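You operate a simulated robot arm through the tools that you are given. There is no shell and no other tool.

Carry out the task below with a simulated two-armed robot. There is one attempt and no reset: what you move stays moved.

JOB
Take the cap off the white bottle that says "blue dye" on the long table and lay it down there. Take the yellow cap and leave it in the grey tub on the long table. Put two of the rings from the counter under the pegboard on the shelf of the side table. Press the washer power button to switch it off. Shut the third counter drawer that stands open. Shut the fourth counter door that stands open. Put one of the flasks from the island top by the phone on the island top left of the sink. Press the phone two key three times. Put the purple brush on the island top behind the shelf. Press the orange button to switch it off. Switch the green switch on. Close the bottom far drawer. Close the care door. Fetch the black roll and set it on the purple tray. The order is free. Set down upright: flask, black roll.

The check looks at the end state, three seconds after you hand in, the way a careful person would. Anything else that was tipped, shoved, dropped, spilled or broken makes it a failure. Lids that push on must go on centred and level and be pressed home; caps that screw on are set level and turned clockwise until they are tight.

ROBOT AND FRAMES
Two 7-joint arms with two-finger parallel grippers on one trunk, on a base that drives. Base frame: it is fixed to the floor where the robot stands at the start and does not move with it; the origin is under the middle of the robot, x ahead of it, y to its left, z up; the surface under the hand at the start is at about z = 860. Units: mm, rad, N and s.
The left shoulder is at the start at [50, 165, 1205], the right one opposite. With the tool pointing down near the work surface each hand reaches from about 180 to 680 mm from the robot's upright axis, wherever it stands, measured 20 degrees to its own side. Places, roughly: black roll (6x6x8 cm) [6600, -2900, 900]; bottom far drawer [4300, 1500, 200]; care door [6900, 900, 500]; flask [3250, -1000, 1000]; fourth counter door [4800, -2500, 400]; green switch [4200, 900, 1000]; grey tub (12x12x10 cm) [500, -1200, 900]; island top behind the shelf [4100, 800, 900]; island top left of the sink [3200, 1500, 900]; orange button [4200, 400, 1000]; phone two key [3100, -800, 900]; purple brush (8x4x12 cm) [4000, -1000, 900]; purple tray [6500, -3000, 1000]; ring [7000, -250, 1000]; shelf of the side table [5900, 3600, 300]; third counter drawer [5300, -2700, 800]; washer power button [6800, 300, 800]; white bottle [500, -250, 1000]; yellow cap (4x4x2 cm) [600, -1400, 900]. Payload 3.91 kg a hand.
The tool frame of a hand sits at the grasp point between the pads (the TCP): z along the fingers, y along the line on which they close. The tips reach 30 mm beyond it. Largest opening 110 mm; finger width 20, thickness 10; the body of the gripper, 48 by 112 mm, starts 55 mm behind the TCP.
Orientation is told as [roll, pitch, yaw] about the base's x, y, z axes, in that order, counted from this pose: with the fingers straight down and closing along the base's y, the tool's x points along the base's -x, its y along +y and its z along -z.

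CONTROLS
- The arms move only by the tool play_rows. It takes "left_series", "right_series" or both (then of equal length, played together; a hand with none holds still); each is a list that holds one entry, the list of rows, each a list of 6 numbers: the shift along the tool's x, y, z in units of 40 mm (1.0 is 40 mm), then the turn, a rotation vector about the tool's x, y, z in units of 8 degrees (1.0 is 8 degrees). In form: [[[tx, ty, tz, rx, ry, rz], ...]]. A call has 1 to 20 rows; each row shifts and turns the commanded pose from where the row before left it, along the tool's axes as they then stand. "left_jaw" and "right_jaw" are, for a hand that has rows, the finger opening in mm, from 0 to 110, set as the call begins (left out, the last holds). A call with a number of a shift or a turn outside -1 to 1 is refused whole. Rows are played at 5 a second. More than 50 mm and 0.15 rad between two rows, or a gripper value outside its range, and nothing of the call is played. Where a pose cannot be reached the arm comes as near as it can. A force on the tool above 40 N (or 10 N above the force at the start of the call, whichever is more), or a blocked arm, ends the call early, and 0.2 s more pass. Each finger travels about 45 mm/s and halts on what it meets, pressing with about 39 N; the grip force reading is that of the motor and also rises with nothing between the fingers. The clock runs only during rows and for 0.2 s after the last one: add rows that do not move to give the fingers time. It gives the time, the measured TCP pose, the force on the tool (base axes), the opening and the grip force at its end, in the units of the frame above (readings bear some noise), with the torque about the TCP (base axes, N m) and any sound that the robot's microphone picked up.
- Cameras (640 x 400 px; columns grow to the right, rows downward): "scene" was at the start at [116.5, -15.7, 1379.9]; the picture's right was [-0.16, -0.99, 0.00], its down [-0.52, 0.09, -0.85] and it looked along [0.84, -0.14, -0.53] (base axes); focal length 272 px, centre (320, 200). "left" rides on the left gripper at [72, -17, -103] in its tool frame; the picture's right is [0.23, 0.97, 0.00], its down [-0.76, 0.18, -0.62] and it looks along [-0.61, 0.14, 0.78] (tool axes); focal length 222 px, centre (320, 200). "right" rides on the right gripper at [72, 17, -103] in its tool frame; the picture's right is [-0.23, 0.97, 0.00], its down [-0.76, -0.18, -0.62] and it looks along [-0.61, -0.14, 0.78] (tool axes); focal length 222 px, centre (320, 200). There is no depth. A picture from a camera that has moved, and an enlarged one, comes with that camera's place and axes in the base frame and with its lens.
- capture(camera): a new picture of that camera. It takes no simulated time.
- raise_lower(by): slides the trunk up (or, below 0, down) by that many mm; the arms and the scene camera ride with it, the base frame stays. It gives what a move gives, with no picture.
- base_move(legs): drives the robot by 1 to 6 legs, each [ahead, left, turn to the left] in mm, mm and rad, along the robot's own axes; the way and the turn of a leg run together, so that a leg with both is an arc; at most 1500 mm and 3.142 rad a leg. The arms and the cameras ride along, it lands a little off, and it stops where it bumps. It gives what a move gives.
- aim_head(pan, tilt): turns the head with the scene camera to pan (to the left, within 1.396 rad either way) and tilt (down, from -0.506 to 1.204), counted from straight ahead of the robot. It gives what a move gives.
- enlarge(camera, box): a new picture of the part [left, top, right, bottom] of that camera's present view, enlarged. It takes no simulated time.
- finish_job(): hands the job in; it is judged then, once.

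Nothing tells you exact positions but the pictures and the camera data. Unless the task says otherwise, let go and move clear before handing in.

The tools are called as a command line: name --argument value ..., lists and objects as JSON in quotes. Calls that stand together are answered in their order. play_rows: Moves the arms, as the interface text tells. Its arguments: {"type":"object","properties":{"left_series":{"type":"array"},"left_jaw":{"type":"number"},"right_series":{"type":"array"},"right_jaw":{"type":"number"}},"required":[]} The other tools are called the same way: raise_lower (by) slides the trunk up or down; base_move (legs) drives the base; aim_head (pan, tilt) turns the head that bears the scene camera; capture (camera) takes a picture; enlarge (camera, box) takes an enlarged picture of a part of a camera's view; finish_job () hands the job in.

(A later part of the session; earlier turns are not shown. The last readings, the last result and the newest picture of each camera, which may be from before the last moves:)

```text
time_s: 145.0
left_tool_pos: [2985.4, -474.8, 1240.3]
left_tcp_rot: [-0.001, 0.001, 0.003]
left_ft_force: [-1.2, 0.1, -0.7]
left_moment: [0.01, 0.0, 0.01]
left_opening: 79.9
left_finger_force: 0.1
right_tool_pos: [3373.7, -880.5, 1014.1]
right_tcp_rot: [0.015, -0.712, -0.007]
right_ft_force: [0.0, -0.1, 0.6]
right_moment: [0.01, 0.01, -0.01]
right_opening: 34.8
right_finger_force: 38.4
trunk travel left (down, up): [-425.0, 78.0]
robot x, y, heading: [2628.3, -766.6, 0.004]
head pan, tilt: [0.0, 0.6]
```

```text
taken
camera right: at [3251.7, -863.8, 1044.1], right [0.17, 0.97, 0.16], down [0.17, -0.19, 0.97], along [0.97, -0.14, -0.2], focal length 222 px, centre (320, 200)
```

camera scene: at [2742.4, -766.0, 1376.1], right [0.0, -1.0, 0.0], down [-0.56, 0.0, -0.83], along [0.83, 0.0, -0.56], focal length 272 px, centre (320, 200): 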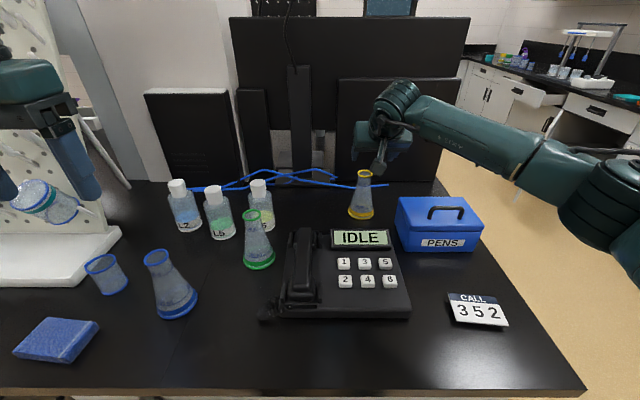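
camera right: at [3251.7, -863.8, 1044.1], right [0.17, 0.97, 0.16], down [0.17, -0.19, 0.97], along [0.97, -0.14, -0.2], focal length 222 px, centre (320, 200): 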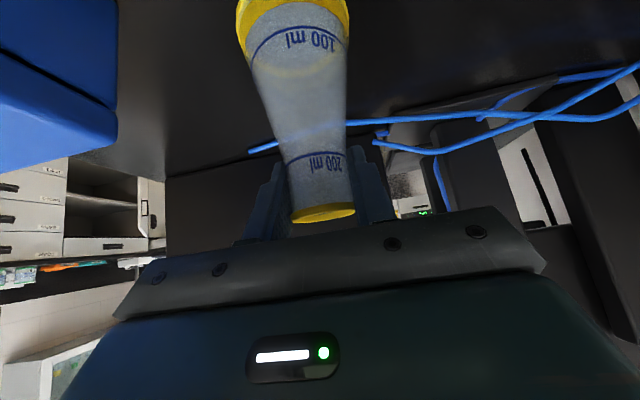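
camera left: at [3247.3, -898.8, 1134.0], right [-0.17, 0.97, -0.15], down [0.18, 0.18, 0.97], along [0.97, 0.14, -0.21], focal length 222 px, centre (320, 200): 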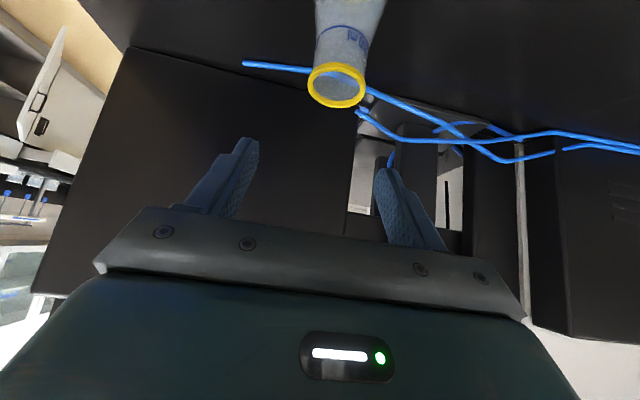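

Gripped at 34.8 mm. Lifting straight up slowly.

play_rows --right_series '[[[-0.1, 0, -0.115, 0, 0, 0], [-0.3, 0, -0.347, 0, 0, 0], [-0.49, 0, -0.5675, 0, 0, 0], [-0.49, 0, -0.5675, 0, 0, 0], [-0.49, 0, -0.5675, 0, 0, 0], [-0.1, 0, -0.115, 0, 0, 0], [0, 0, 0, 0, 0, 0]]]'

capture --camera "scene"

capture --camera "right"

```text
time_s: 146.6
left_tool_pos: [2985.9, -475.3, 1242.1]
left_tcp_rot: [-0.001, 0.001, 0.004]
left_ft_force: [0.7, 0.6, -0.6]
left_moment: [-0.01, 0.01, 0.02]
left_opening: 79.9
left_finger_force: 0.1
right_tool_pos: [3371.0, -882.4, 1140.2]
right_tcp_rot: [0.013, -0.714, -0.005]
right_ft_force: [0.9, 0.1, -0.6]
right_moment: [0.0, 0.0, -0.03]
right_opening: 34.6
right_finger_force: 38.6
trunk travel left (down, up): [-425.0, 78.0]
robot x, y, heading: [2622.4, -764.9, 0.004]
head pan, tilt: [0.0, 0.6]
```

```text
taken
camera scene: at [2742.7, -765.5, 1376.1], right [0.0, -1.0, 0.0], down [-0.56, 0.0, -0.83], along [0.83, 0.0, -0.56], focal length 272 px, centre (320, 200)
```

scene: 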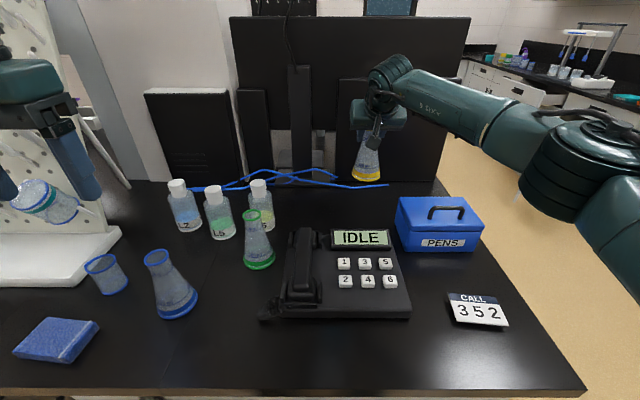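

```text
taken
camera right: at [3249.2, -865.5, 1169.0], right [0.17, 0.97, 0.16], down [0.17, -0.19, 0.97], along [0.97, -0.14, -0.2], focal length 222 px, centre (320, 200)
```

right: 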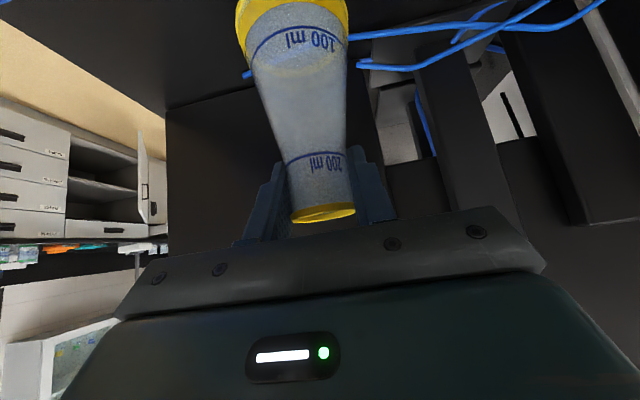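

The flask is lifted upright. I'll draw it back toward the robot and back the base away before driving left.

play_rows --right_series '[[[0.547, -0.17, -0.671, 0, 0, 0], [0.547, -0.17, -0.671, 0, 0, 0], [0.547, -0.17, -0.671, 0, 0, 0], [0.547, -0.17, -0.671, 0, 0, 0], [0.547, -0.17, -0.671, 0, 0, 0], [0.547, -0.17, -0.671, 0, 0, 0], [0.547, -0.17, -0.671, 0, 0, 0], [0.547, -0.17, -0.671, 0, 0, 0], [0.547, -0.17, -0.671, 0, 0, 0], [0.547, -0.17, -0.671, 0, 0, 0], [0, 0, 0, 0, 0, 0]]]'

base_move --legs '[[-200, 0, 0]]'

aim_head --pan 0.9 --tilt 0.4

capture --camera "scene"

```text
time_s: 149.0
left_tool_pos: [2986.3, -474.7, 1241.2]
left_tcp_rot: [0.0, 0.0, 0.003]
left_ft_force: [-0.2, 0.4, -0.5]
left_moment: [-0.02, 0.0, -0.03]
left_opening: 80.0
left_finger_force: 0.1
right_tool_pos: [3028.4, -952.5, 1199.3]
right_tcp_rot: [0.012, -0.713, -0.007]
right_ft_force: [0.3, -0.5, -0.5]
right_moment: [0.01, -0.01, 0.01]
right_opening: 34.7
right_finger_force: 39.0
trunk travel left (down, up): [-425.0, 78.0]
robot x, y, heading: [2625.3, -763.9, 0.006]
head pan, tilt: [0.0, 0.6]
```

```text
time_s: 150.6
left_tool_pos: [2782.1, -473.7, 1241.7]
left_tcp_rot: [0.0, -0.002, 0.005]
left_ft_force: [-0.9, -0.7, -0.8]
left_moment: [0.0, 0.01, 0.01]
left_opening: 80.1
left_finger_force: 0.0
right_tool_pos: [2826.1, -950.9, 1199.9]
right_tcp_rot: [0.013, -0.713, -0.005]
right_ft_force: [-0.8, 0.2, -0.2]
right_moment: [0.0, 0.02, 0.0]
right_opening: 34.7
right_finger_force: 39.1
trunk travel left (down, up): [-425.0, 78.0]
robot x, y, heading: [2423.4, -767.7, 0.007]
head pan, tilt: [0.0, 0.6]
```

```text
time_s: 151.8
left_tool_pos: [2783.4, -475.4, 1241.5]
left_tcp_rot: [0.001, 0.001, 0.006]
left_ft_force: [0.0, 0.1, -0.3]
left_moment: [-0.02, 0.02, -0.04]
left_opening: 80.0
left_finger_force: 0.0
right_tool_pos: [2828.5, -950.5, 1199.2]
right_tcp_rot: [0.014, -0.712, -0.005]
right_ft_force: [0.7, -0.3, 0.2]
right_moment: [0.03, 0.02, 0.02]
right_opening: 34.7
right_finger_force: 39.1
trunk travel left (down, up): [-425.0, 78.0]
robot x, y, heading: [2423.6, -768.6, 0.007]
head pan, tilt: [0.901, 0.4]
```

```text
taken
camera scene: at [2509.8, -693.8, 1394.3], right [0.79, -0.62, 0.0], down [-0.24, -0.31, -0.92], along [0.57, 0.72, -0.39], focal length 272 px, centre (320, 200)
```

scene: 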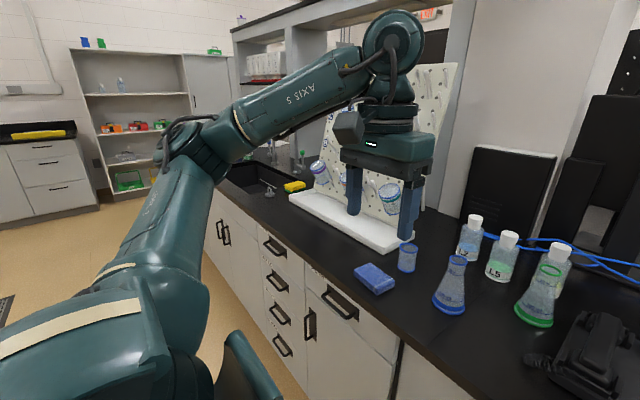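

The floor along the island is clear and the sink is further left. Driving left toward the sink area.

base_move --legs '[[0, 1500, 0], [0, 650, 0]]'

aim_head --pan 0.0 --tilt 0.45

capture --camera "scene"

```text
time_s: 170.6
left_tool_pos: [2731.0, 1650.8, 1242.8]
left_tcp_rot: [0.001, -0.001, 0.031]
left_ft_force: [0.0, 0.2, 0.1]
left_moment: [-0.02, -0.01, 0.02]
left_opening: 80.2
left_finger_force: 0.2
right_tool_pos: [2786.1, 1176.3, 1198.3]
right_tcp_rot: [0.013, -0.712, 0.02]
right_ft_force: [-0.7, 0.1, 0.1]
right_moment: [0.02, -0.02, 0.01]
right_opening: 34.4
right_finger_force: 39.3
trunk travel left (down, up): [-425.0, 78.0]
robot x, y, heading: [2380.3, 1349.4, 0.027]
head pan, tilt: [0.901, 0.4]
```

```text
time_s: 171.8
left_tool_pos: [2731.4, 1651.1, 1241.6]
left_tcp_rot: [-0.001, 0.002, 0.03]
left_ft_force: [1.2, 0.5, 0.2]
left_moment: [0.0, 0.02, 0.01]
left_opening: 79.9
left_finger_force: 0.2
right_tool_pos: [2786.6, 1174.8, 1199.1]
right_tcp_rot: [0.016, -0.712, 0.021]
right_ft_force: [0.5, -0.1, -0.2]
right_moment: [-0.03, 0.0, 0.0]
right_opening: 34.3
right_finger_force: 39.0
trunk travel left (down, up): [-425.0, 78.0]
robot x, y, heading: [2378.7, 1351.7, 0.032]
head pan, tilt: [0.0, 0.45]
```

```text
taken
camera scene: at [2499.5, 1354.4, 1389.6], right [0.03, -1.0, 0.0], down [-0.43, -0.01, -0.9], along [0.9, 0.03, -0.44], focal length 272 px, centre (320, 200)
```

scene: 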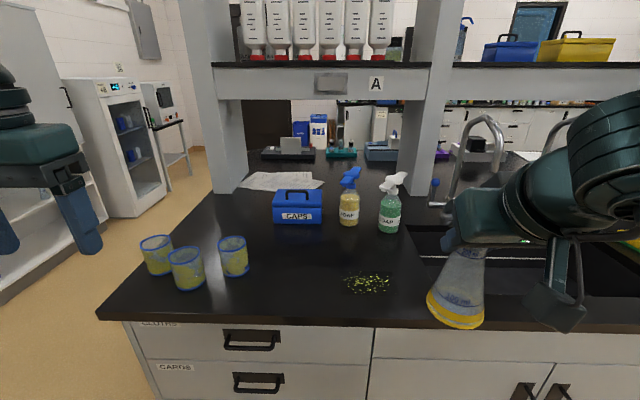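

I see the sink on the right, a spill patch, beakers, a CAPS box and spray bottles; a clear dry spot is around (3150, 1450). I'll drive closer and aligned for the right hand.

base_move --legs '[[180, 210, -0.03]]'

aim_head --pan -0.1 --tilt 0.6

capture --camera "scene"

```text
time_s: 174.3
left_tool_pos: [2916.2, 1860.7, 1241.9]
left_tcp_rot: [0.002, 0.0, -0.004]
left_ft_force: [0.0, 0.5, 0.3]
left_moment: [0.0, 0.02, -0.01]
left_opening: 80.0
left_finger_force: 0.1
right_tool_pos: [2955.8, 1383.3, 1199.2]
right_tcp_rot: [0.013, -0.713, -0.013]
right_ft_force: [-0.7, 0.1, -0.1]
right_moment: [0.01, 0.0, -0.01]
right_opening: 34.2
right_finger_force: 39.4
trunk travel left (down, up): [-425.0, 78.0]
robot x, y, heading: [2557.0, 1575.9, -0.003]
head pan, tilt: [0.0, 0.45]
```

```text
time_s: 175.0
left_tool_pos: [2915.9, 1859.9, 1242.7]
left_tcp_rot: [0.0, -0.001, -0.004]
left_ft_force: [-0.9, 0.0, -0.8]
left_moment: [0.02, 0.03, -0.01]
left_opening: 79.8
left_finger_force: 0.1
right_tool_pos: [2956.3, 1382.9, 1199.1]
right_tcp_rot: [0.014, -0.711, -0.014]
right_ft_force: [0.1, 0.9, -0.7]
right_moment: [0.0, 0.03, 0.03]
right_opening: 34.5
right_finger_force: 39.5
trunk travel left (down, up): [-425.0, 78.0]
robot x, y, heading: [2556.7, 1572.9, -0.003]
head pan, tilt: [-0.099, 0.6]
```

```text
taken
camera scene: at [2671.0, 1562.7, 1376.1], right [-0.1, -0.99, 0.0], down [-0.56, 0.06, -0.83], along [0.82, -0.08, -0.56], focal length 272 px, centre (320, 200)
```

scene: 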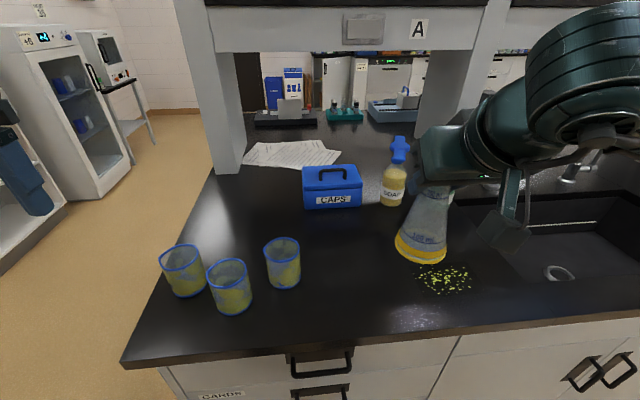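

The drop point (3150, 1450) is clear of the spill and the beakers. Moving the flask above it.

play_rows --right_series '[[[-0.3425, 0.29, 0.84, 0, 0, 0], [-0.3425, 0.29, 0.84, 0, 0, 0], [-0.3425, 0.29, 0.84, 0, 0, 0], [-0.3425, 0.29, 0.84, 0, 0, 0], [-0.3425, 0.29, 0.84, 0, 0, 0], [-0.3425, 0.29, 0.84, 0, 0, 0], [0, 0, 0, 0, 0, 0]]]'

play_rows --right_series '[[[0.447, 0, 0.517, 0, 0, 0], [0.447, 0, 0.517, 0, 0, 0], [0.3, 0, 0.347, 0, 0, 0], [0, 0, 0, 0, 0, 0]]]'

capture --camera "scene"

capture --camera "right"

```text
time_s: 176.6
left_tool_pos: [2915.7, 1860.6, 1240.8]
left_tcp_rot: [0.0, -0.002, -0.005]
left_ft_force: [-0.6, 0.2, 0.0]
left_moment: [-0.03, -0.01, 0.0]
left_opening: 79.7
left_finger_force: 0.1
right_tool_pos: [3150.7, 1453.7, 1100.1]
right_tcp_rot: [0.012, -0.713, -0.011]
right_ft_force: [-1.0, 0.2, -1.3]
right_moment: [0.02, 0.01, 0.02]
right_opening: 34.5
right_finger_force: 39.2
trunk travel left (down, up): [-425.0, 78.0]
robot x, y, heading: [2556.4, 1570.5, -0.001]
head pan, tilt: [-0.099, 0.6]
```

```text
time_s: 177.6
left_tool_pos: [2916.0, 1860.4, 1241.7]
left_tcp_rot: [-0.001, 0.0, -0.004]
left_ft_force: [0.7, 0.7, 0.7]
left_moment: [-0.03, 0.01, 0.0]
left_opening: 80.1
left_finger_force: 0.1
right_tool_pos: [3151.6, 1455.1, 1028.4]
right_tcp_rot: [0.014, -0.712, -0.014]
right_ft_force: [0.4, 0.0, -0.4]
right_moment: [-0.01, 0.0, 0.02]
right_opening: 34.2
right_finger_force: 39.7
trunk travel left (down, up): [-425.0, 78.0]
robot x, y, heading: [2554.0, 1570.5, -0.004]
head pan, tilt: [-0.099, 0.6]
```

```text
taken
camera scene: at [2671.0, 1562.8, 1376.1], right [-0.1, -0.99, 0.0], down [-0.56, 0.06, -0.83], along [0.82, -0.08, -0.56], focal length 272 px, centre (320, 200)
```

scene: 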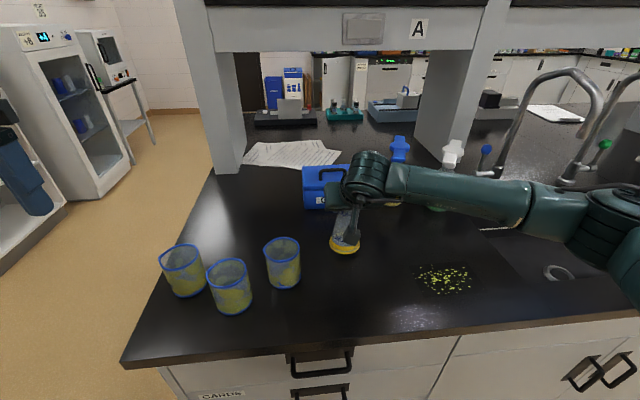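

```text
taken
camera right: at [3029.4, 1472.6, 1057.0], right [0.18, 0.97, 0.16], down [0.17, -0.19, 0.97], along [0.97, -0.14, -0.2], focal length 222 px, centre (320, 200)
```

right: 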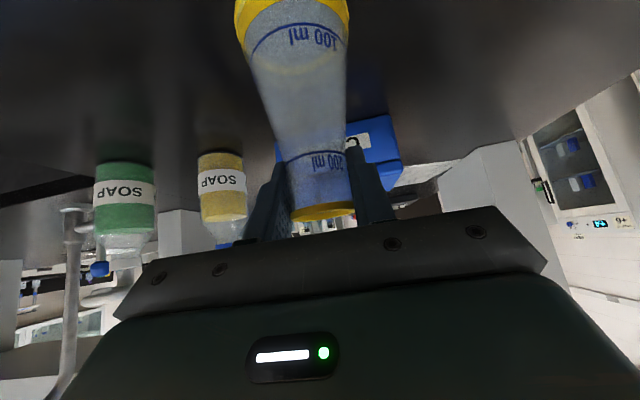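

Close to the surface now. Lowering the last ~13 mm gently.

play_rows --right_series '[[[0.14, 0, 0.162, 0, 0, 0], [0.033, 0, 0.038, 0, 0, 0], [0.033, 0, 0.038, 0, 0, 0], [0, 0, 0, 0, 0, 0]]]'

enlarge --camera "scene" --box '[280, 180, 420, 280]'

```text
time_s: 178.6
left_tool_pos: [2916.6, 1860.9, 1241.0]
left_tcp_rot: [0.0, -0.001, -0.006]
left_ft_force: [-0.1, 0.0, 0.2]
left_moment: [0.02, 0.02, -0.01]
left_opening: 80.1
left_finger_force: 0.1
right_tool_pos: [3150.7, 1455.4, 1015.0]
right_tcp_rot: [0.014, -0.714, -0.013]
right_ft_force: [0.5, -1.1, 2.4]
right_moment: [-0.06, -0.11, 0.02]
right_opening: 34.1
right_finger_force: 39.1
trunk travel left (down, up): [-425.0, 78.0]
robot x, y, heading: [2556.0, 1573.4, -0.001]
head pan, tilt: [-0.099, 0.6]
```

```text
4.00 times, centred on (350, 230) of scene
camera zoom: at [2670.8, 1562.7, 1376.1], right [-0.1, -0.99, 0.0], down [-0.56, 0.06, -0.83], along [0.82, -0.08, -0.56], focal length 1089 px, centre (200, 80)
```

zoom: 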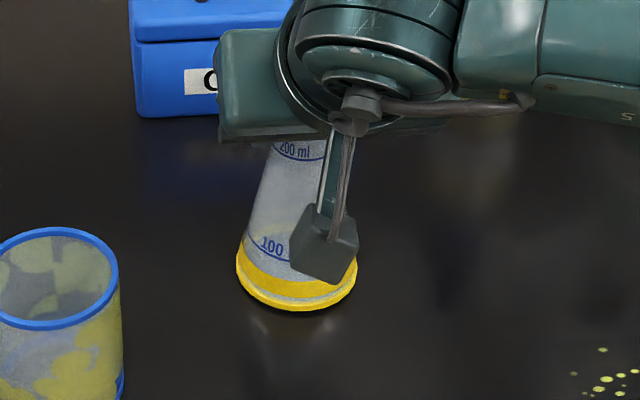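

Light contact of 2.4 N. One more millimetre, then open and retreat upward.

play_rows --right_series '[[[0.016, 0, 0.019, 0, 0, 0], [0, 0, 0, 0, 0, 0]]]'

play_rows --right_series '[[[0, 0, 0, 0, 0, 0], [0, 0, 0, 0, 0, 0], [0, 0, 0, 0, 0, 0], [0, 0, 0, 0, 0, 0], [0, 0, 0, 0, 0, 0], [0, 0, 0, 0, 0, 0]]]' --right_jaw 85

capture --camera "right"

```text
time_s: 179.2
left_tool_pos: [2917.0, 1860.7, 1242.2]
left_tcp_rot: [0.0, -0.001, -0.004]
left_ft_force: [0.5, -0.7, -0.7]
left_moment: [-0.03, -0.01, 0.02]
left_opening: 80.1
left_finger_force: 0.1
right_tool_pos: [3151.4, 1456.0, 1015.9]
right_tcp_rot: [0.013, -0.715, -0.013]
right_ft_force: [1.5, -0.1, 5.8]
right_moment: [0.04, -0.37, 0.0]
right_opening: 34.5
right_finger_force: 38.8
trunk travel left (down, up): [-425.0, 78.0]
robot x, y, heading: [2552.8, 1573.3, -0.005]
head pan, tilt: [-0.099, 0.6]
```

```text
time_s: 180.6
left_tool_pos: [2916.1, 1861.8, 1240.7]
left_tcp_rot: [-0.002, 0.001, -0.004]
left_ft_force: [0.2, 1.0, 1.1]
left_moment: [0.01, -0.02, 0.0]
left_opening: 80.0
left_finger_force: 0.0
right_tool_pos: [3151.2, 1455.8, 1014.8]
right_tcp_rot: [0.014, -0.712, -0.014]
right_ft_force: [-0.2, 0.4, -0.1]
right_moment: [-0.01, -0.05, -0.01]
right_opening: 85.0
right_finger_force: 0.1
trunk travel left (down, up): [-425.0, 78.0]
robot x, y, heading: [2553.0, 1570.5, -0.007]
head pan, tilt: [-0.099, 0.6]
```

```text
taken
camera right: at [3029.5, 1472.6, 1043.6], right [0.18, 0.97, 0.16], down [0.17, -0.19, 0.97], along [0.97, -0.14, -0.2], focal length 222 px, centre (320, 200)
```

right: 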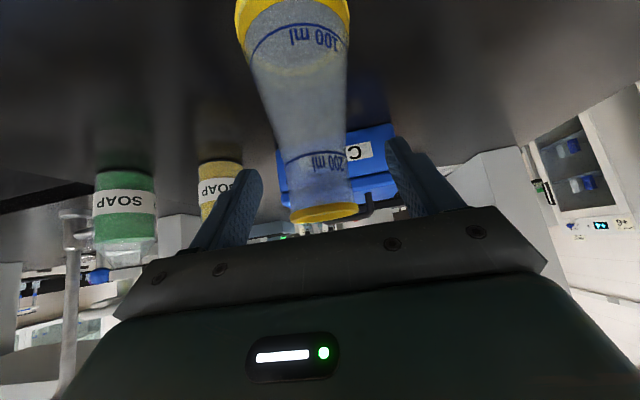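

The flask stands free. Retreating straight up, then levelling the hand.

play_rows --right_series '[[[-0.3, 0, -0.347, 0, 0, 0], [-0.52, 0, -0.6, 0, 0, 0], [-0.52, 0, -0.6, 0, 0, 0], [-0.52, 0, -0.6, 0, 0, 0], [-0.52, 0, -0.6, 0, 0, 0], [0.55, -0.2, -0.65, 0, 0, 0], [0.55, -0.2, -0.65, 0, 0, 0], [0.55, -0.2, -0.65, 0, 0, 0], [0.55, -0.2, -0.65, 0, 0, 0], [0.55, -0.2, -0.65, 0, 0, 0], [0, 0, 0, 0, 1, 0], [0, 0, 0, 0, 1, 0], [0, 0, 0, 0, 1, 0], [0, 0, 0, 0, 1, 0], [0, 0, 0, 0, 1, 0], [0, 0, 0, 0, 0, 0]]]'

capture --camera "scene"

```text
time_s: 184.0
left_tool_pos: [2916.3, 1860.7, 1242.0]
left_tcp_rot: [0.002, -0.001, -0.003]
left_ft_force: [-1.3, 0.1, 0.6]
left_moment: [0.04, -0.02, -0.02]
left_opening: 80.2
left_finger_force: 0.1
right_tool_pos: [2982.3, 1413.3, 1185.2]
right_tcp_rot: [0.011, -0.011, -0.002]
right_ft_force: [0.1, -0.2, 0.2]
right_moment: [0.01, -0.02, 0.0]
right_opening: 85.0
right_finger_force: 0.1
trunk travel left (down, up): [-425.0, 78.0]
robot x, y, heading: [2552.3, 1573.4, -0.006]
head pan, tilt: [-0.099, 0.6]
```

```text
taken
camera scene: at [2670.8, 1562.6, 1376.1], right [-0.1, -0.99, 0.0], down [-0.56, 0.06, -0.83], along [0.82, -0.08, -0.56], focal length 272 px, centre (320, 200)
```

scene: 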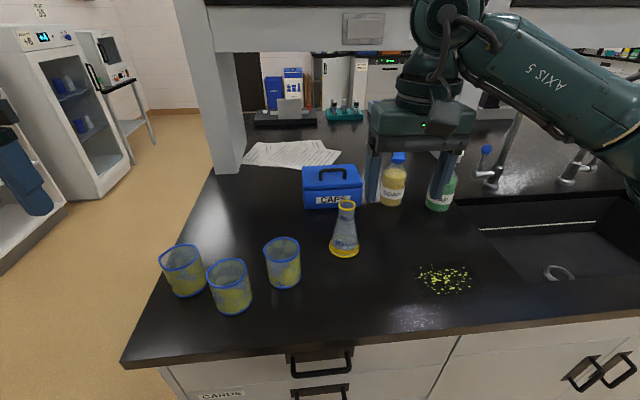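

The flask stands upright left of the sink, clear of the spill. Next I'll drive around the island's left end to its far side.

base_move --legs '[[-60, 880, 0], [1500, 0, 0]]'

aim_head --pan -0.6 --tilt 0.4

capture --camera "scene"

aim_head --pan 0.4 --tilt 0.3

capture --camera "scene"

```text
time_s: 199.2
left_tool_pos: [4342.6, 2719.3, 1241.5]
left_tcp_rot: [0.001, 0.0, -0.043]
left_ft_force: [0.7, -0.6, 0.1]
left_moment: [-0.01, 0.01, 0.0]
left_opening: 79.8
left_finger_force: 0.0
right_tool_pos: [4390.0, 2269.8, 1184.8]
right_tcp_rot: [0.009, -0.013, -0.043]
right_ft_force: [-0.2, -1.2, -0.5]
right_moment: [0.01, 0.02, -0.01]
right_opening: 85.1
right_finger_force: 0.0
trunk travel left (down, up): [-425.0, 78.0]
robot x, y, heading: [3969.0, 2443.6, -0.042]
head pan, tilt: [-0.099, 0.6]
```

```text
time_s: 200.1
left_tool_pos: [4341.4, 2720.3, 1241.5]
left_tcp_rot: [-0.001, -0.001, -0.043]
left_ft_force: [1.0, -0.5, 0.3]
left_moment: [0.01, 0.0, 0.01]
left_opening: 79.9
left_finger_force: 0.1
right_tool_pos: [4390.2, 2269.3, 1185.0]
right_tcp_rot: [0.011, -0.014, -0.044]
right_ft_force: [0.2, -0.4, -0.2]
right_moment: [-0.03, 0.0, 0.03]
right_opening: 85.0
right_finger_force: 0.0
trunk travel left (down, up): [-425.0, 78.0]
robot x, y, heading: [3969.2, 2448.3, -0.043]
head pan, tilt: [-0.6, 0.4]
```

```text
taken
camera scene: at [4072.0, 2388.4, 1394.3], right [-0.6, -0.8, 0.0], down [-0.31, 0.23, -0.92], along [0.74, -0.55, -0.39], focal length 272 px, centre (320, 200)
```

scene: 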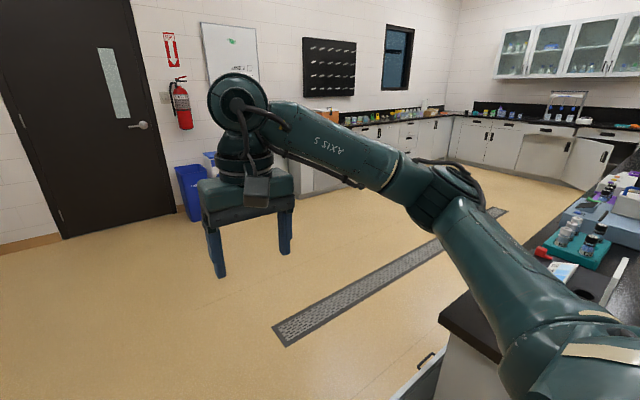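

```text
time_s: 201.4
left_tool_pos: [4341.9, 2719.7, 1241.8]
left_tcp_rot: [-0.001, -0.004, -0.042]
left_ft_force: [0.7, -0.6, 1.1]
left_moment: [-0.02, 0.01, 0.01]
left_opening: 79.9
left_finger_force: 0.0
right_tool_pos: [4390.6, 2269.6, 1185.3]
right_tcp_rot: [0.01, -0.013, -0.043]
right_ft_force: [-0.3, -1.0, 0.0]
right_moment: [0.01, -0.01, -0.01]
right_opening: 85.0
right_finger_force: 0.0
trunk travel left (down, up): [-425.0, 78.0]
robot x, y, heading: [3971.3, 2447.4, -0.047]
head pan, tilt: [0.4, 0.3]
```

```text
taken
camera scene: at [4085.3, 2476.5, 1403.6], right [0.35, -0.94, 0.0], down [-0.28, -0.1, -0.96], along [0.9, 0.33, -0.3], focal length 272 px, centre (320, 200)
```

scene: 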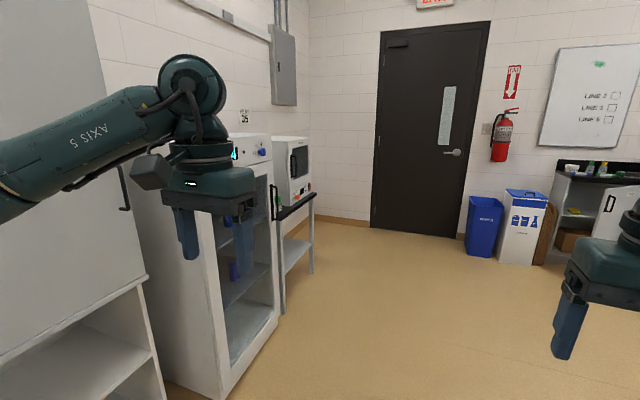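

Both routes are clear; I see the open bottom drawer's handle at the island's far side and the side table by the door. I'll drive past the end of the island and turn around to face its far side.

base_move --legs '[[880, 0, 0.045], [0, 0, 3.14]]'

aim_head --pan 0.6 --tilt 0.5

capture --camera "scene"

```text
time_s: 213.4
left_tool_pos: [4484.6, 2145.9, 1241.2]
left_tcp_rot: [0.001, -0.002, 3.098]
left_ft_force: [-0.3, -0.6, -0.5]
left_moment: [0.01, -0.01, 0.0]
left_opening: 79.9
left_finger_force: 0.1
right_tool_pos: [4435.9, 2595.6, 1186.3]
right_tcp_rot: [0.008, -0.014, 3.095]
right_ft_force: [0.3, 0.9, 0.2]
right_moment: [-0.01, -0.01, 0.02]
right_opening: 85.1
right_finger_force: 0.0
trunk travel left (down, up): [-425.0, 78.0]
robot x, y, heading: [4857.8, 2413.9, 3.099]
head pan, tilt: [0.4, 0.3]
```

```text
time_s: 214.1
left_tool_pos: [4483.2, 2145.0, 1241.0]
left_tcp_rot: [0.001, -0.002, 3.099]
left_ft_force: [-0.3, 0.0, -0.7]
left_moment: [0.0, 0.01, 0.02]
left_opening: 80.0
left_finger_force: 0.1
right_tool_pos: [4435.4, 2596.2, 1185.7]
right_tcp_rot: [0.01, -0.016, 3.096]
right_ft_force: [-0.1, -0.5, -1.0]
right_moment: [0.02, 0.01, -0.01]
right_opening: 84.9
right_finger_force: 0.1
trunk travel left (down, up): [-425.0, 78.0]
robot x, y, heading: [4853.5, 2418.6, 3.102]
head pan, tilt: [0.6, 0.499]
```

```text
taken
camera scene: at [4748.6, 2370.2, 1385.2], right [-0.53, 0.85, 0.0], down [0.41, 0.25, -0.88], along [-0.75, -0.46, -0.48], focal length 272 px, centre (320, 200)
```

scene: 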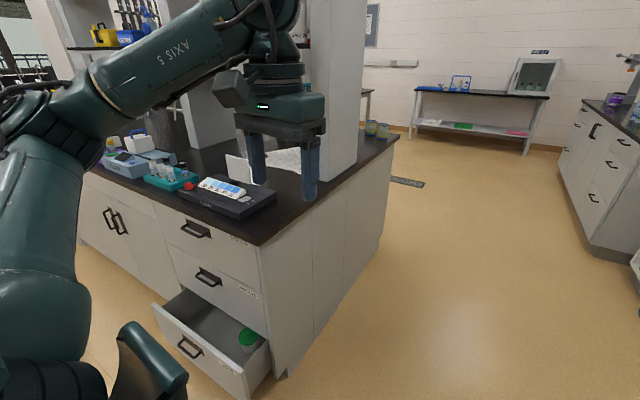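

The bottom drawer stands open about 150 mm with a green-capped jar inside. I'll drive sideways so the right arm faces it.

base_move --legs '[[-40, 1100, 0.04]]'

aim_head --pan -0.2 --tilt 0.9

capture --camera "scene"

```text
time_s: 224.4
left_tool_pos: [4499.0, 988.3, 1240.5]
left_tcp_rot: [0.0, -0.001, 3.125]
left_ft_force: [0.6, 0.4, 0.3]
left_moment: [0.03, -0.01, 0.0]
left_opening: 79.8
left_finger_force: 0.0
right_tool_pos: [4437.0, 1436.3, 1186.0]
right_tcp_rot: [0.011, -0.014, 3.124]
right_ft_force: [0.5, -0.2, 1.2]
right_moment: [0.0, 0.01, 0.02]
right_opening: 85.0
right_finger_force: 0.1
trunk travel left (down, up): [-425.0, 78.0]
robot x, y, heading: [4864.4, 1270.8, 3.126]
head pan, tilt: [0.6, 0.499]
```

```text
time_s: 225.6
left_tool_pos: [4498.1, 987.8, 1241.7]
left_tcp_rot: [0.002, -0.001, 3.125]
left_ft_force: [-0.1, 0.8, -0.4]
left_moment: [0.0, 0.0, -0.01]
left_opening: 80.0
left_finger_force: 0.0
right_tool_pos: [4435.4, 1436.4, 1185.8]
right_tcp_rot: [0.012, -0.013, 3.125]
right_ft_force: [0.5, 0.8, -0.3]
right_moment: [-0.01, 0.02, 0.0]
right_opening: 84.8
right_finger_force: 0.0
trunk travel left (down, up): [-425.0, 78.0]
robot x, y, heading: [4860.5, 1273.6, 3.124]
head pan, tilt: [-0.201, 0.901]
```

```text
taken
camera scene: at [4757.5, 1286.4, 1351.3], right [0.21, 0.98, 0.0], down [0.77, -0.17, -0.62], along [-0.61, 0.13, -0.78], focal length 272 px, centre (320, 200)
```

scene: 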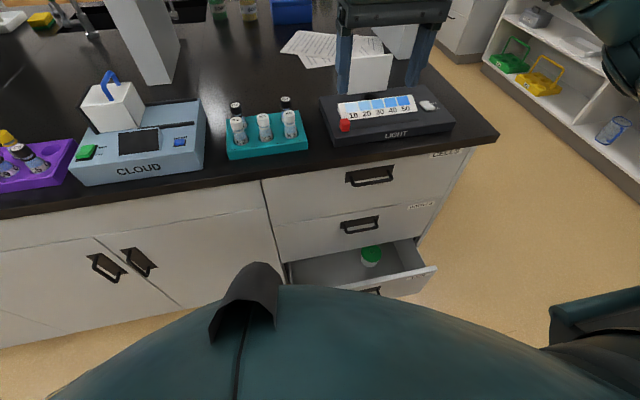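

The drawer front spans about y 1247–1832 at x≈4410. I'll pull the right hand back a little, then lower the trunk to reach it.

play_rows --right_series '[[[0.7, 0, 0, 0, 0, 0], [0.7, 0, 0, 0, 0, 0], [0.5, 0, 0, 0, 0, 0], [0, 0, 0, 0, 0, 0]]]' --right_jaw 0

raise_lower --by -400

capture --camera "scene"

```text
time_s: 226.6
left_tool_pos: [4498.4, 987.9, 1241.7]
left_tcp_rot: [0.0, -0.002, 3.126]
left_ft_force: [-0.2, -0.2, -0.1]
left_moment: [0.01, -0.03, 0.02]
left_opening: 79.9
left_finger_force: 0.1
right_tool_pos: [4512.8, 1436.4, 1182.2]
right_tcp_rot: [0.01, -0.013, 3.122]
right_ft_force: [-0.2, -0.4, -0.4]
right_moment: [-0.01, 0.0, 0.03]
right_opening: 0.0
right_finger_force: 3.5
trunk travel left (down, up): [-425.0, 78.0]
robot x, y, heading: [4858.3, 1273.7, 3.125]
head pan, tilt: [-0.201, 0.901]
```

```text
time_s: 230.4
left_tool_pos: [4497.7, 987.8, 841.4]
left_tcp_rot: [0.001, -0.002, 3.126]
left_ft_force: [-1.0, 0.1, 0.2]
left_moment: [0.04, 0.01, 0.01]
left_opening: 80.2
left_finger_force: 0.0
right_tool_pos: [4512.4, 1436.5, 783.5]
right_tcp_rot: [0.011, -0.014, 3.124]
right_ft_force: [0.5, 0.0, 0.6]
right_moment: [-0.01, -0.01, 0.04]
right_opening: 0.0
right_finger_force: 38.4
trunk travel left (down, up): [-25.0, 478.0]
robot x, y, heading: [4861.8, 1273.7, 3.125]
head pan, tilt: [-0.201, 0.901]
```

```text
taken
camera scene: at [4757.5, 1286.4, 951.3], right [0.21, 0.98, 0.0], down [0.77, -0.17, -0.62], along [-0.61, 0.13, -0.78], focal length 272 px, centre (320, 200)
```

scene: 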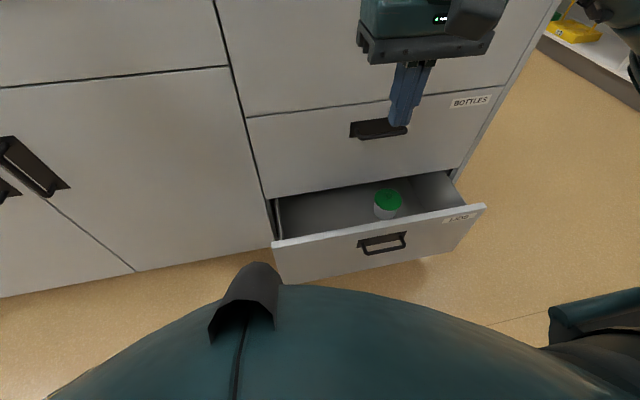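

The drawer front's top edge is at z≈359 and x≈4421, handle around y 1527. I'll back up slightly, then tilt the closed right hand forward and lower it in front of the drawer beside the handle.

base_move --legs '[[-50, 0, 0.016]]'

play_rows --right_series '[[[0, 0, 0, 0, -1, 0], [0, 0, 0, 0, -1, 0], [0, 0, 0, 0, -1, 0], [0, 0, 0, 0, -1, 0], [0, 0, 0, 0, -1, 0], [0, 0, 0, 0, -1, 0], [0.7175, 0, 0.629, 0, 0, 0], [0.7175, 0, 0.629, 0, 0, 0], [0.7175, 0, 0.629, 0, 0, 0], [0.7175, 0, 0.629, 0, 0, 0], [0.7175, 0, 0.629, 0, 0, 0], [0.7175, 0, 0.629, 0, 0, 0], [0, 0, 0, 0, 0, 0]]]'

capture --camera "scene"

capture --camera "right"

```text
time_s: 231.3
left_tool_pos: [4549.9, 981.0, 841.2]
left_tcp_rot: [0.001, -0.001, -3.14]
left_ft_force: [-0.7, 0.3, -0.3]
left_moment: [-0.01, -0.01, -0.01]
left_opening: 80.2
left_finger_force: 0.0
right_tool_pos: [4560.3, 1429.7, 783.5]
right_tcp_rot: [0.01, -0.013, 3.141]
right_ft_force: [-0.7, 0.7, -0.1]
right_moment: [0.01, 0.01, -0.01]
right_opening: 0.0
right_finger_force: 37.4
trunk travel left (down, up): [-25.0, 478.0]
robot x, y, heading: [4909.4, 1269.8, -3.142]
head pan, tilt: [-0.201, 0.901]
```

```text
time_s: 234.1
left_tool_pos: [4551.9, 981.0, 841.8]
left_tcp_rot: [-0.001, -0.002, -3.141]
left_ft_force: [0.5, 0.1, -0.4]
left_moment: [-0.03, 0.01, 0.0]
left_opening: 80.0
left_finger_force: 0.0
right_tool_pos: [4508.9, 1405.5, 576.9]
right_tcp_rot: [0.016, -0.852, 3.129]
right_ft_force: [-0.7, 0.5, -0.5]
right_moment: [0.0, 0.01, -0.01]
right_opening: 0.0
right_finger_force: 37.5
right hand out of reach, approached as far as the arm can: row 6, 7, 8, 9
trunk travel left (down, up): [-25.0, 478.0]
robot x, y, heading: [4908.1, 1268.4, -3.141]
head pan, tilt: [-0.201, 0.901]
```

```text
taken
camera scene: at [4806.6, 1284.4, 951.3], right [0.2, 0.98, 0.0], down [0.77, -0.15, -0.62], along [-0.61, 0.12, -0.78], focal length 272 px, centre (320, 200)
```

scene: 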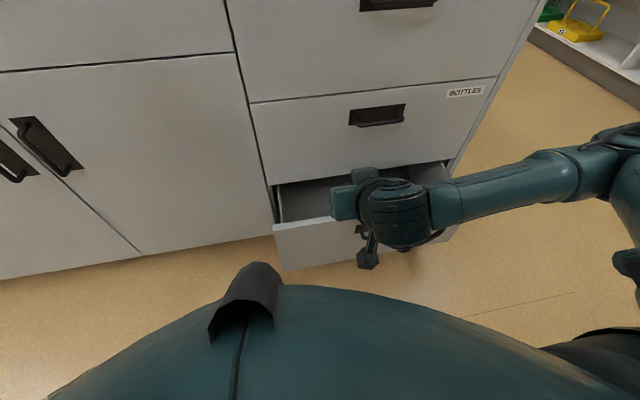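

```text
taken
camera right: at [4635.2, 1389.6, 589.4], right [-0.15, -0.97, 0.18], down [-0.03, 0.19, 0.98], along [-0.99, 0.14, -0.06], focal length 222 px, centre (320, 200)
```

right: 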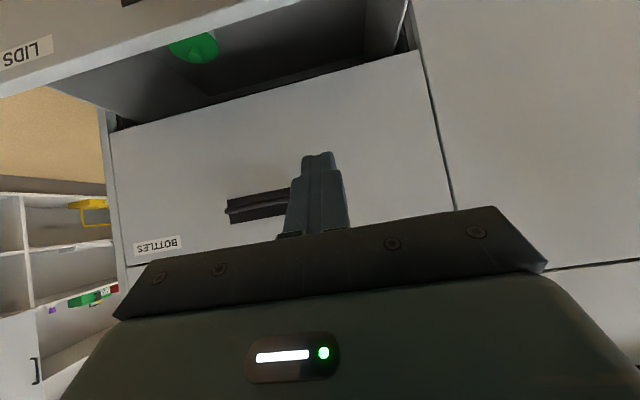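

The hand is tilted and in front of the drawer at z≈577. Continuing down to z≈325.

play_rows --right_series '[[[0.677, -0.125, 0.593, 0, 0, 0], [0.677, -0.125, 0.593, 0, 0, 0], [0.677, -0.125, 0.593, 0, 0, 0], [0.677, -0.125, 0.593, 0, 0, 0], [0.677, -0.125, 0.593, 0, 0, 0], [0.677, -0.125, 0.593, 0, 0, 0], [0.677, -0.125, 0.593, 0, 0, 0], [0, 0, 0, 0, 0, 0]]]'

capture --camera "scene"

capture --camera "right"

```text
time_s: 235.3
left_tool_pos: [4550.9, 981.9, 842.0]
left_tcp_rot: [0.0, -0.002, -3.14]
left_ft_force: [0.5, 0.4, -0.4]
left_moment: [-0.01, 0.01, -0.04]
left_opening: 79.9
left_finger_force: 0.2
right_tool_pos: [4497.5, 1373.5, 446.5]
right_tcp_rot: [-0.003, -0.849, -3.14]
right_ft_force: [2.6, 7.3, 23.7]
right_moment: [-0.28, -3.18, 0.93]
right_opening: 0.1
right_finger_force: 38.0
right hand out of reach, approached as far as the arm can: row 2, 3, 4, 5
trunk travel left (down, up): [-25.0, 478.0]
robot x, y, heading: [4912.4, 1268.6, -3.144]
head pan, tilt: [-0.201, 0.901]
stopped in row 5 (right hand): the force on the tool passed its limit at 113 N (the readings are from after the stop); the commanded pose is now the measured one
```

```text
taken
camera scene: at [4807.2, 1284.3, 951.9], right [0.2, 0.98, 0.0], down [0.77, -0.15, -0.62], along [-0.61, 0.12, -0.78], focal length 272 px, centre (320, 200)
```

scene: 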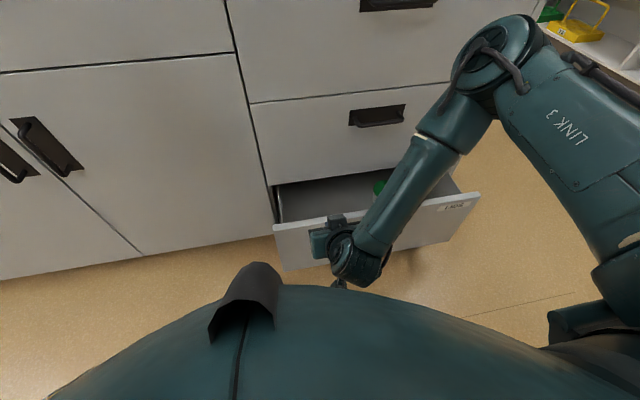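

```text
taken
camera right: at [4623.9, 1357.8, 458.5], right [-0.15, -0.97, 0.17], down [-0.03, 0.18, 0.98], along [-0.99, 0.14, -0.06], focal length 222 px, centre (320, 200)
```

right: 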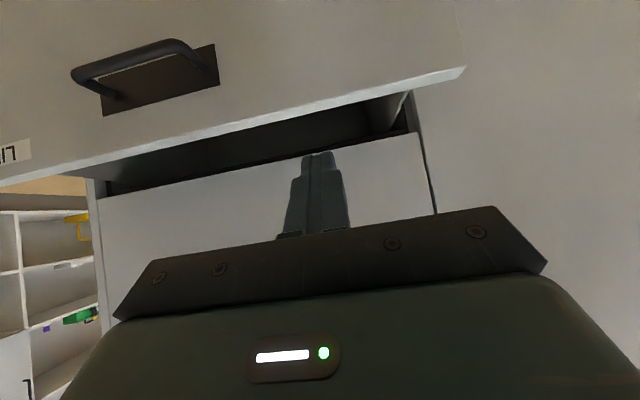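

The hand met something at z≈447 (most likely the robot's own base), so I'll lift it, back the base up, and work farther out in front.

play_rows --right_series '[[[-0.705, 0, -0.6175, 0, 0, 0], [-0.705, 0, -0.6175, 0, 0, 0], [-0.705, 0, -0.6175, 0, 0, 0], [-0.705, 0, -0.6175, 0, 0, 0], [0, 0, 0, 0, 0, 0]]]'

base_move --legs '[[-90, 0, 0]]'

aim_head --pan -0.2 --tilt 0.75

capture --camera "scene"

```text
time_s: 236.5
left_tool_pos: [4552.1, 981.3, 841.1]
left_tcp_rot: [0.001, 0.0, -3.14]
left_ft_force: [-0.7, -0.5, 1.0]
left_moment: [0.01, 0.03, 0.04]
left_opening: 80.4
left_finger_force: 0.1
right_tool_pos: [4497.0, 1373.7, 595.2]
right_tcp_rot: [-0.002, -0.848, -3.141]
right_ft_force: [-0.2, -0.1, 0.0]
right_moment: [0.01, -0.04, 0.01]
right_opening: 0.0
right_finger_force: 37.4
trunk travel left (down, up): [-25.0, 478.0]
robot x, y, heading: [4910.6, 1268.6, -3.139]
head pan, tilt: [-0.201, 0.901]
```

```text
time_s: 237.6
left_tool_pos: [4638.4, 982.6, 840.1]
left_tcp_rot: [0.002, 0.001, -3.14]
left_ft_force: [-0.4, 0.4, -0.6]
left_moment: [-0.01, 0.03, -0.02]
left_opening: 80.0
left_finger_force: 0.1
right_tool_pos: [4585.3, 1375.3, 593.8]
right_tcp_rot: [-0.002, -0.848, -3.141]
right_ft_force: [0.4, -0.5, 0.3]
right_moment: [0.01, -0.04, 0.02]
right_opening: 0.0
right_finger_force: 38.0
trunk travel left (down, up): [-25.0, 478.0]
robot x, y, heading: [4998.3, 1271.8, -3.14]
head pan, tilt: [-0.201, 0.901]
```

```text
time_s: 238.3
left_tool_pos: [4638.3, 982.5, 840.9]
left_tcp_rot: [0.0, 0.0, -3.141]
left_ft_force: [0.6, -0.5, -0.4]
left_moment: [-0.03, -0.03, -0.01]
left_opening: 80.1
left_finger_force: 0.0
right_tool_pos: [4585.2, 1374.8, 594.1]
right_tcp_rot: [-0.002, -0.849, -3.14]
right_ft_force: [-0.8, -0.4, 0.6]
right_moment: [0.03, 0.0, 0.01]
right_opening: 0.0
right_finger_force: 37.9
trunk travel left (down, up): [-25.0, 478.0]
robot x, y, heading: [4999.9, 1268.4, -3.139]
head pan, tilt: [-0.201, 0.75]
```

```text
taken
camera scene: at [4888.0, 1286.1, 963.2], right [0.2, 0.98, 0.0], down [0.67, -0.14, -0.73], along [-0.72, 0.15, -0.68], focal length 272 px, centre (320, 200)
```

scene: 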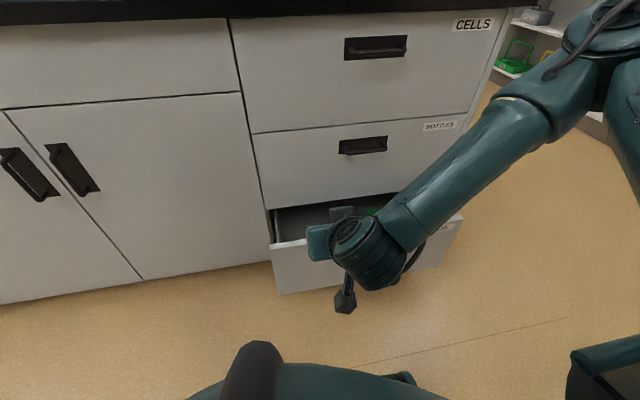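

Now there is room. Moving the hand 90 mm forward and then down in front of the drawer face.

play_rows --right_series '[[[-0.497, -0.542, 0.563, 0, 0, 0], [-0.497, -0.542, 0.563, 0, 0, 0], [-0.497, -0.542, 0.563, 0, 0, 0], [0.747, 0, 0.659, 0, 0, 0], [0.747, 0, 0.659, 0, 0, 0], [0.747, 0, 0.659, 0, 0, 0], [0.747, 0, 0.659, 0, 0, 0], [0.747, 0, 0.659, 0, 0, 0], [0.747, 0, 0.659, 0, 0, 0], [0.747, 0, 0.659, 0, 0, 0], [0, 0, 0, 0, 0, 0]]]'

capture --camera "scene"

capture --camera "right"

```text
time_s: 240.7
left_tool_pos: [4639.3, 981.7, 841.7]
left_tcp_rot: [0.0, 0.0, -3.139]
left_ft_force: [0.1, 0.8, -0.9]
left_moment: [0.0, 0.02, -0.02]
left_opening: 80.1
left_finger_force: 0.0
right_tool_pos: [4496.0, 1438.2, 485.3]
right_tcp_rot: [0.0, -0.845, 3.143]
right_ft_force: [-0.5, -0.4, 0.2]
right_moment: [0.0, 0.01, 0.02]
right_opening: 0.0
right_finger_force: 37.4
right hand out of reach, approached as far as the arm can: row 6, 7, 8, 9, 10
trunk travel left (down, up): [-25.0, 478.0]
robot x, y, heading: [4998.7, 1273.5, -3.139]
head pan, tilt: [-0.201, 0.75]
```

```text
taken
camera scene: at [4888.0, 1286.1, 963.2], right [0.2, 0.98, 0.0], down [0.67, -0.14, -0.73], along [-0.72, 0.15, -0.68], focal length 272 px, centre (320, 200)
```

scene: 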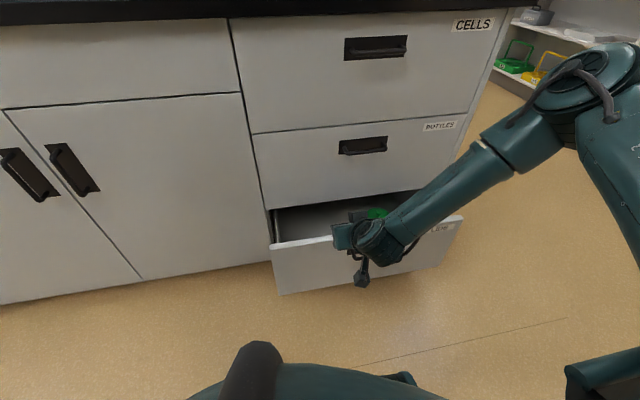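

```text
taken
camera right: at [4622.3, 1422.1, 498.0], right [-0.15, -0.97, 0.17], down [-0.04, 0.18, 0.98], along [-0.99, 0.14, -0.07], focal length 222 px, centre (320, 200)
```

right: 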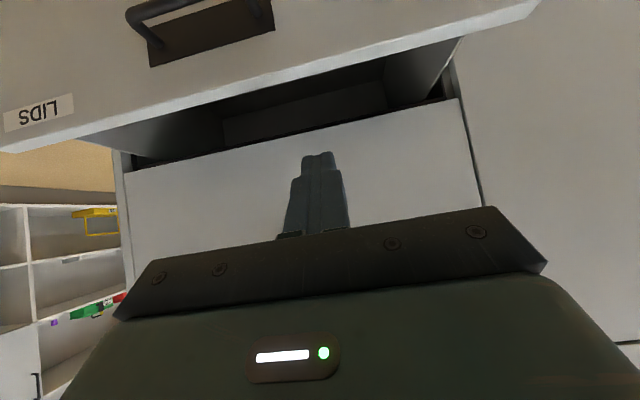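

At 48° tilt the arm can't go lower, so I'll reduce the tilt to about 30°, drop the trunk the last 25 mm, and try again.

play_rows --right_series '[[[0, 0, 0, 0, 1, 0], [0, 0, 0, 0, 1, 0], [0, 0, 0, 0, 0.3, 0], [0, 0, 0, 0, 0, 0]]]'

raise_lower --by -25

play_rows --right_series '[[[0.4, 0, 0.693, 0, 0, 0], [0.4, 0, 0.693, 0, 0, 0], [0.4, 0, 0.693, 0, 0, 0], [0, 0, 0, 0, 0, 0]]]'

capture --camera "right"

capture --camera "scene"

```text
time_s: 241.7
left_tool_pos: [4639.3, 982.0, 841.1]
left_tcp_rot: [0.001, 0.0, -3.14]
left_ft_force: [0.0, 0.1, 0.7]
left_moment: [0.04, 0.02, -0.02]
left_opening: 80.0
left_finger_force: 0.0
right_tool_pos: [4495.6, 1439.5, 484.5]
right_tcp_rot: [-0.002, -0.527, 3.141]
right_ft_force: [0.2, -0.9, 0.0]
right_moment: [0.01, 0.03, 0.02]
right_opening: 0.0
right_finger_force: 38.0
trunk travel left (down, up): [-25.0, 478.0]
robot x, y, heading: [4999.5, 1274.4, -3.144]
head pan, tilt: [-0.201, 0.75]
```

```text
time_s: 242.4
left_tool_pos: [4639.8, 981.9, 815.5]
left_tcp_rot: [0.0, 0.0, -3.141]
left_ft_force: [-0.2, -0.4, -0.3]
left_moment: [-0.01, 0.01, 0.01]
left_opening: 79.9
left_finger_force: 0.0
right_tool_pos: [4494.8, 1438.9, 461.5]
right_tcp_rot: [-0.002, -0.529, 3.142]
right_ft_force: [0.0, -0.1, 0.1]
right_moment: [0.01, 0.04, 0.03]
right_opening: 0.0
right_finger_force: 37.5
trunk travel left (down, up): [0.0, 503.0]
robot x, y, heading: [4999.4, 1274.0, -3.142]
head pan, tilt: [-0.201, 0.75]
```

```text
time_s: 243.4
left_tool_pos: [4639.5, 982.1, 815.9]
left_tcp_rot: [0.0, 0.001, -3.139]
left_ft_force: [-0.4, 0.5, 0.0]
left_moment: [-0.01, 0.0, 0.02]
left_opening: 80.1
left_finger_force: 0.1
right_tool_pos: [4497.1, 1441.7, 363.1]
right_tcp_rot: [-0.002, -0.528, 3.139]
right_ft_force: [-0.1, 0.4, -1.1]
right_moment: [-0.03, -0.02, 0.03]
right_opening: 0.0
right_finger_force: 37.3
trunk travel left (down, up): [0.0, 503.0]
robot x, y, heading: [5001.0, 1274.4, -3.14]
head pan, tilt: [-0.201, 0.75]
```

```text
taken
camera right: at [4612.0, 1425.4, 414.7], right [-0.2, -0.97, 0.11], down [-0.34, 0.18, 0.92], along [-0.92, 0.14, -0.37], focal length 222 px, centre (320, 200)
```

right: 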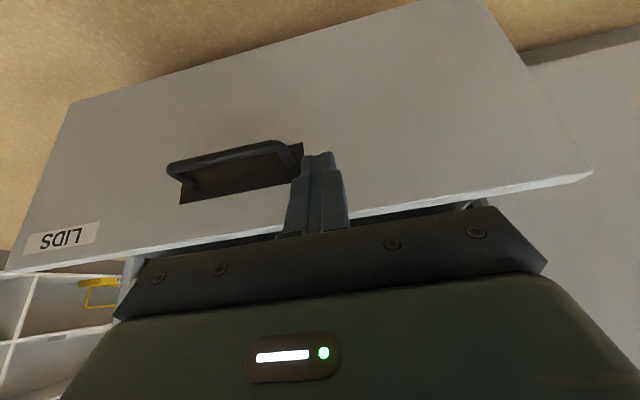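

```text
taken
camera scene: at [4888.0, 1286.1, 938.2], right [0.2, 0.98, 0.0], down [0.67, -0.14, -0.73], along [-0.72, 0.15, -0.68], focal length 272 px, centre (320, 200)
```

scene: 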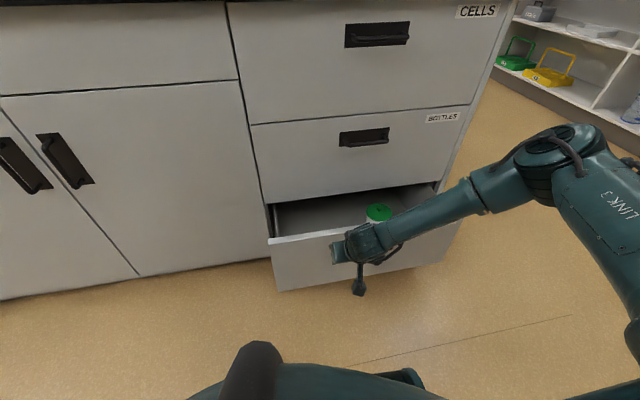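

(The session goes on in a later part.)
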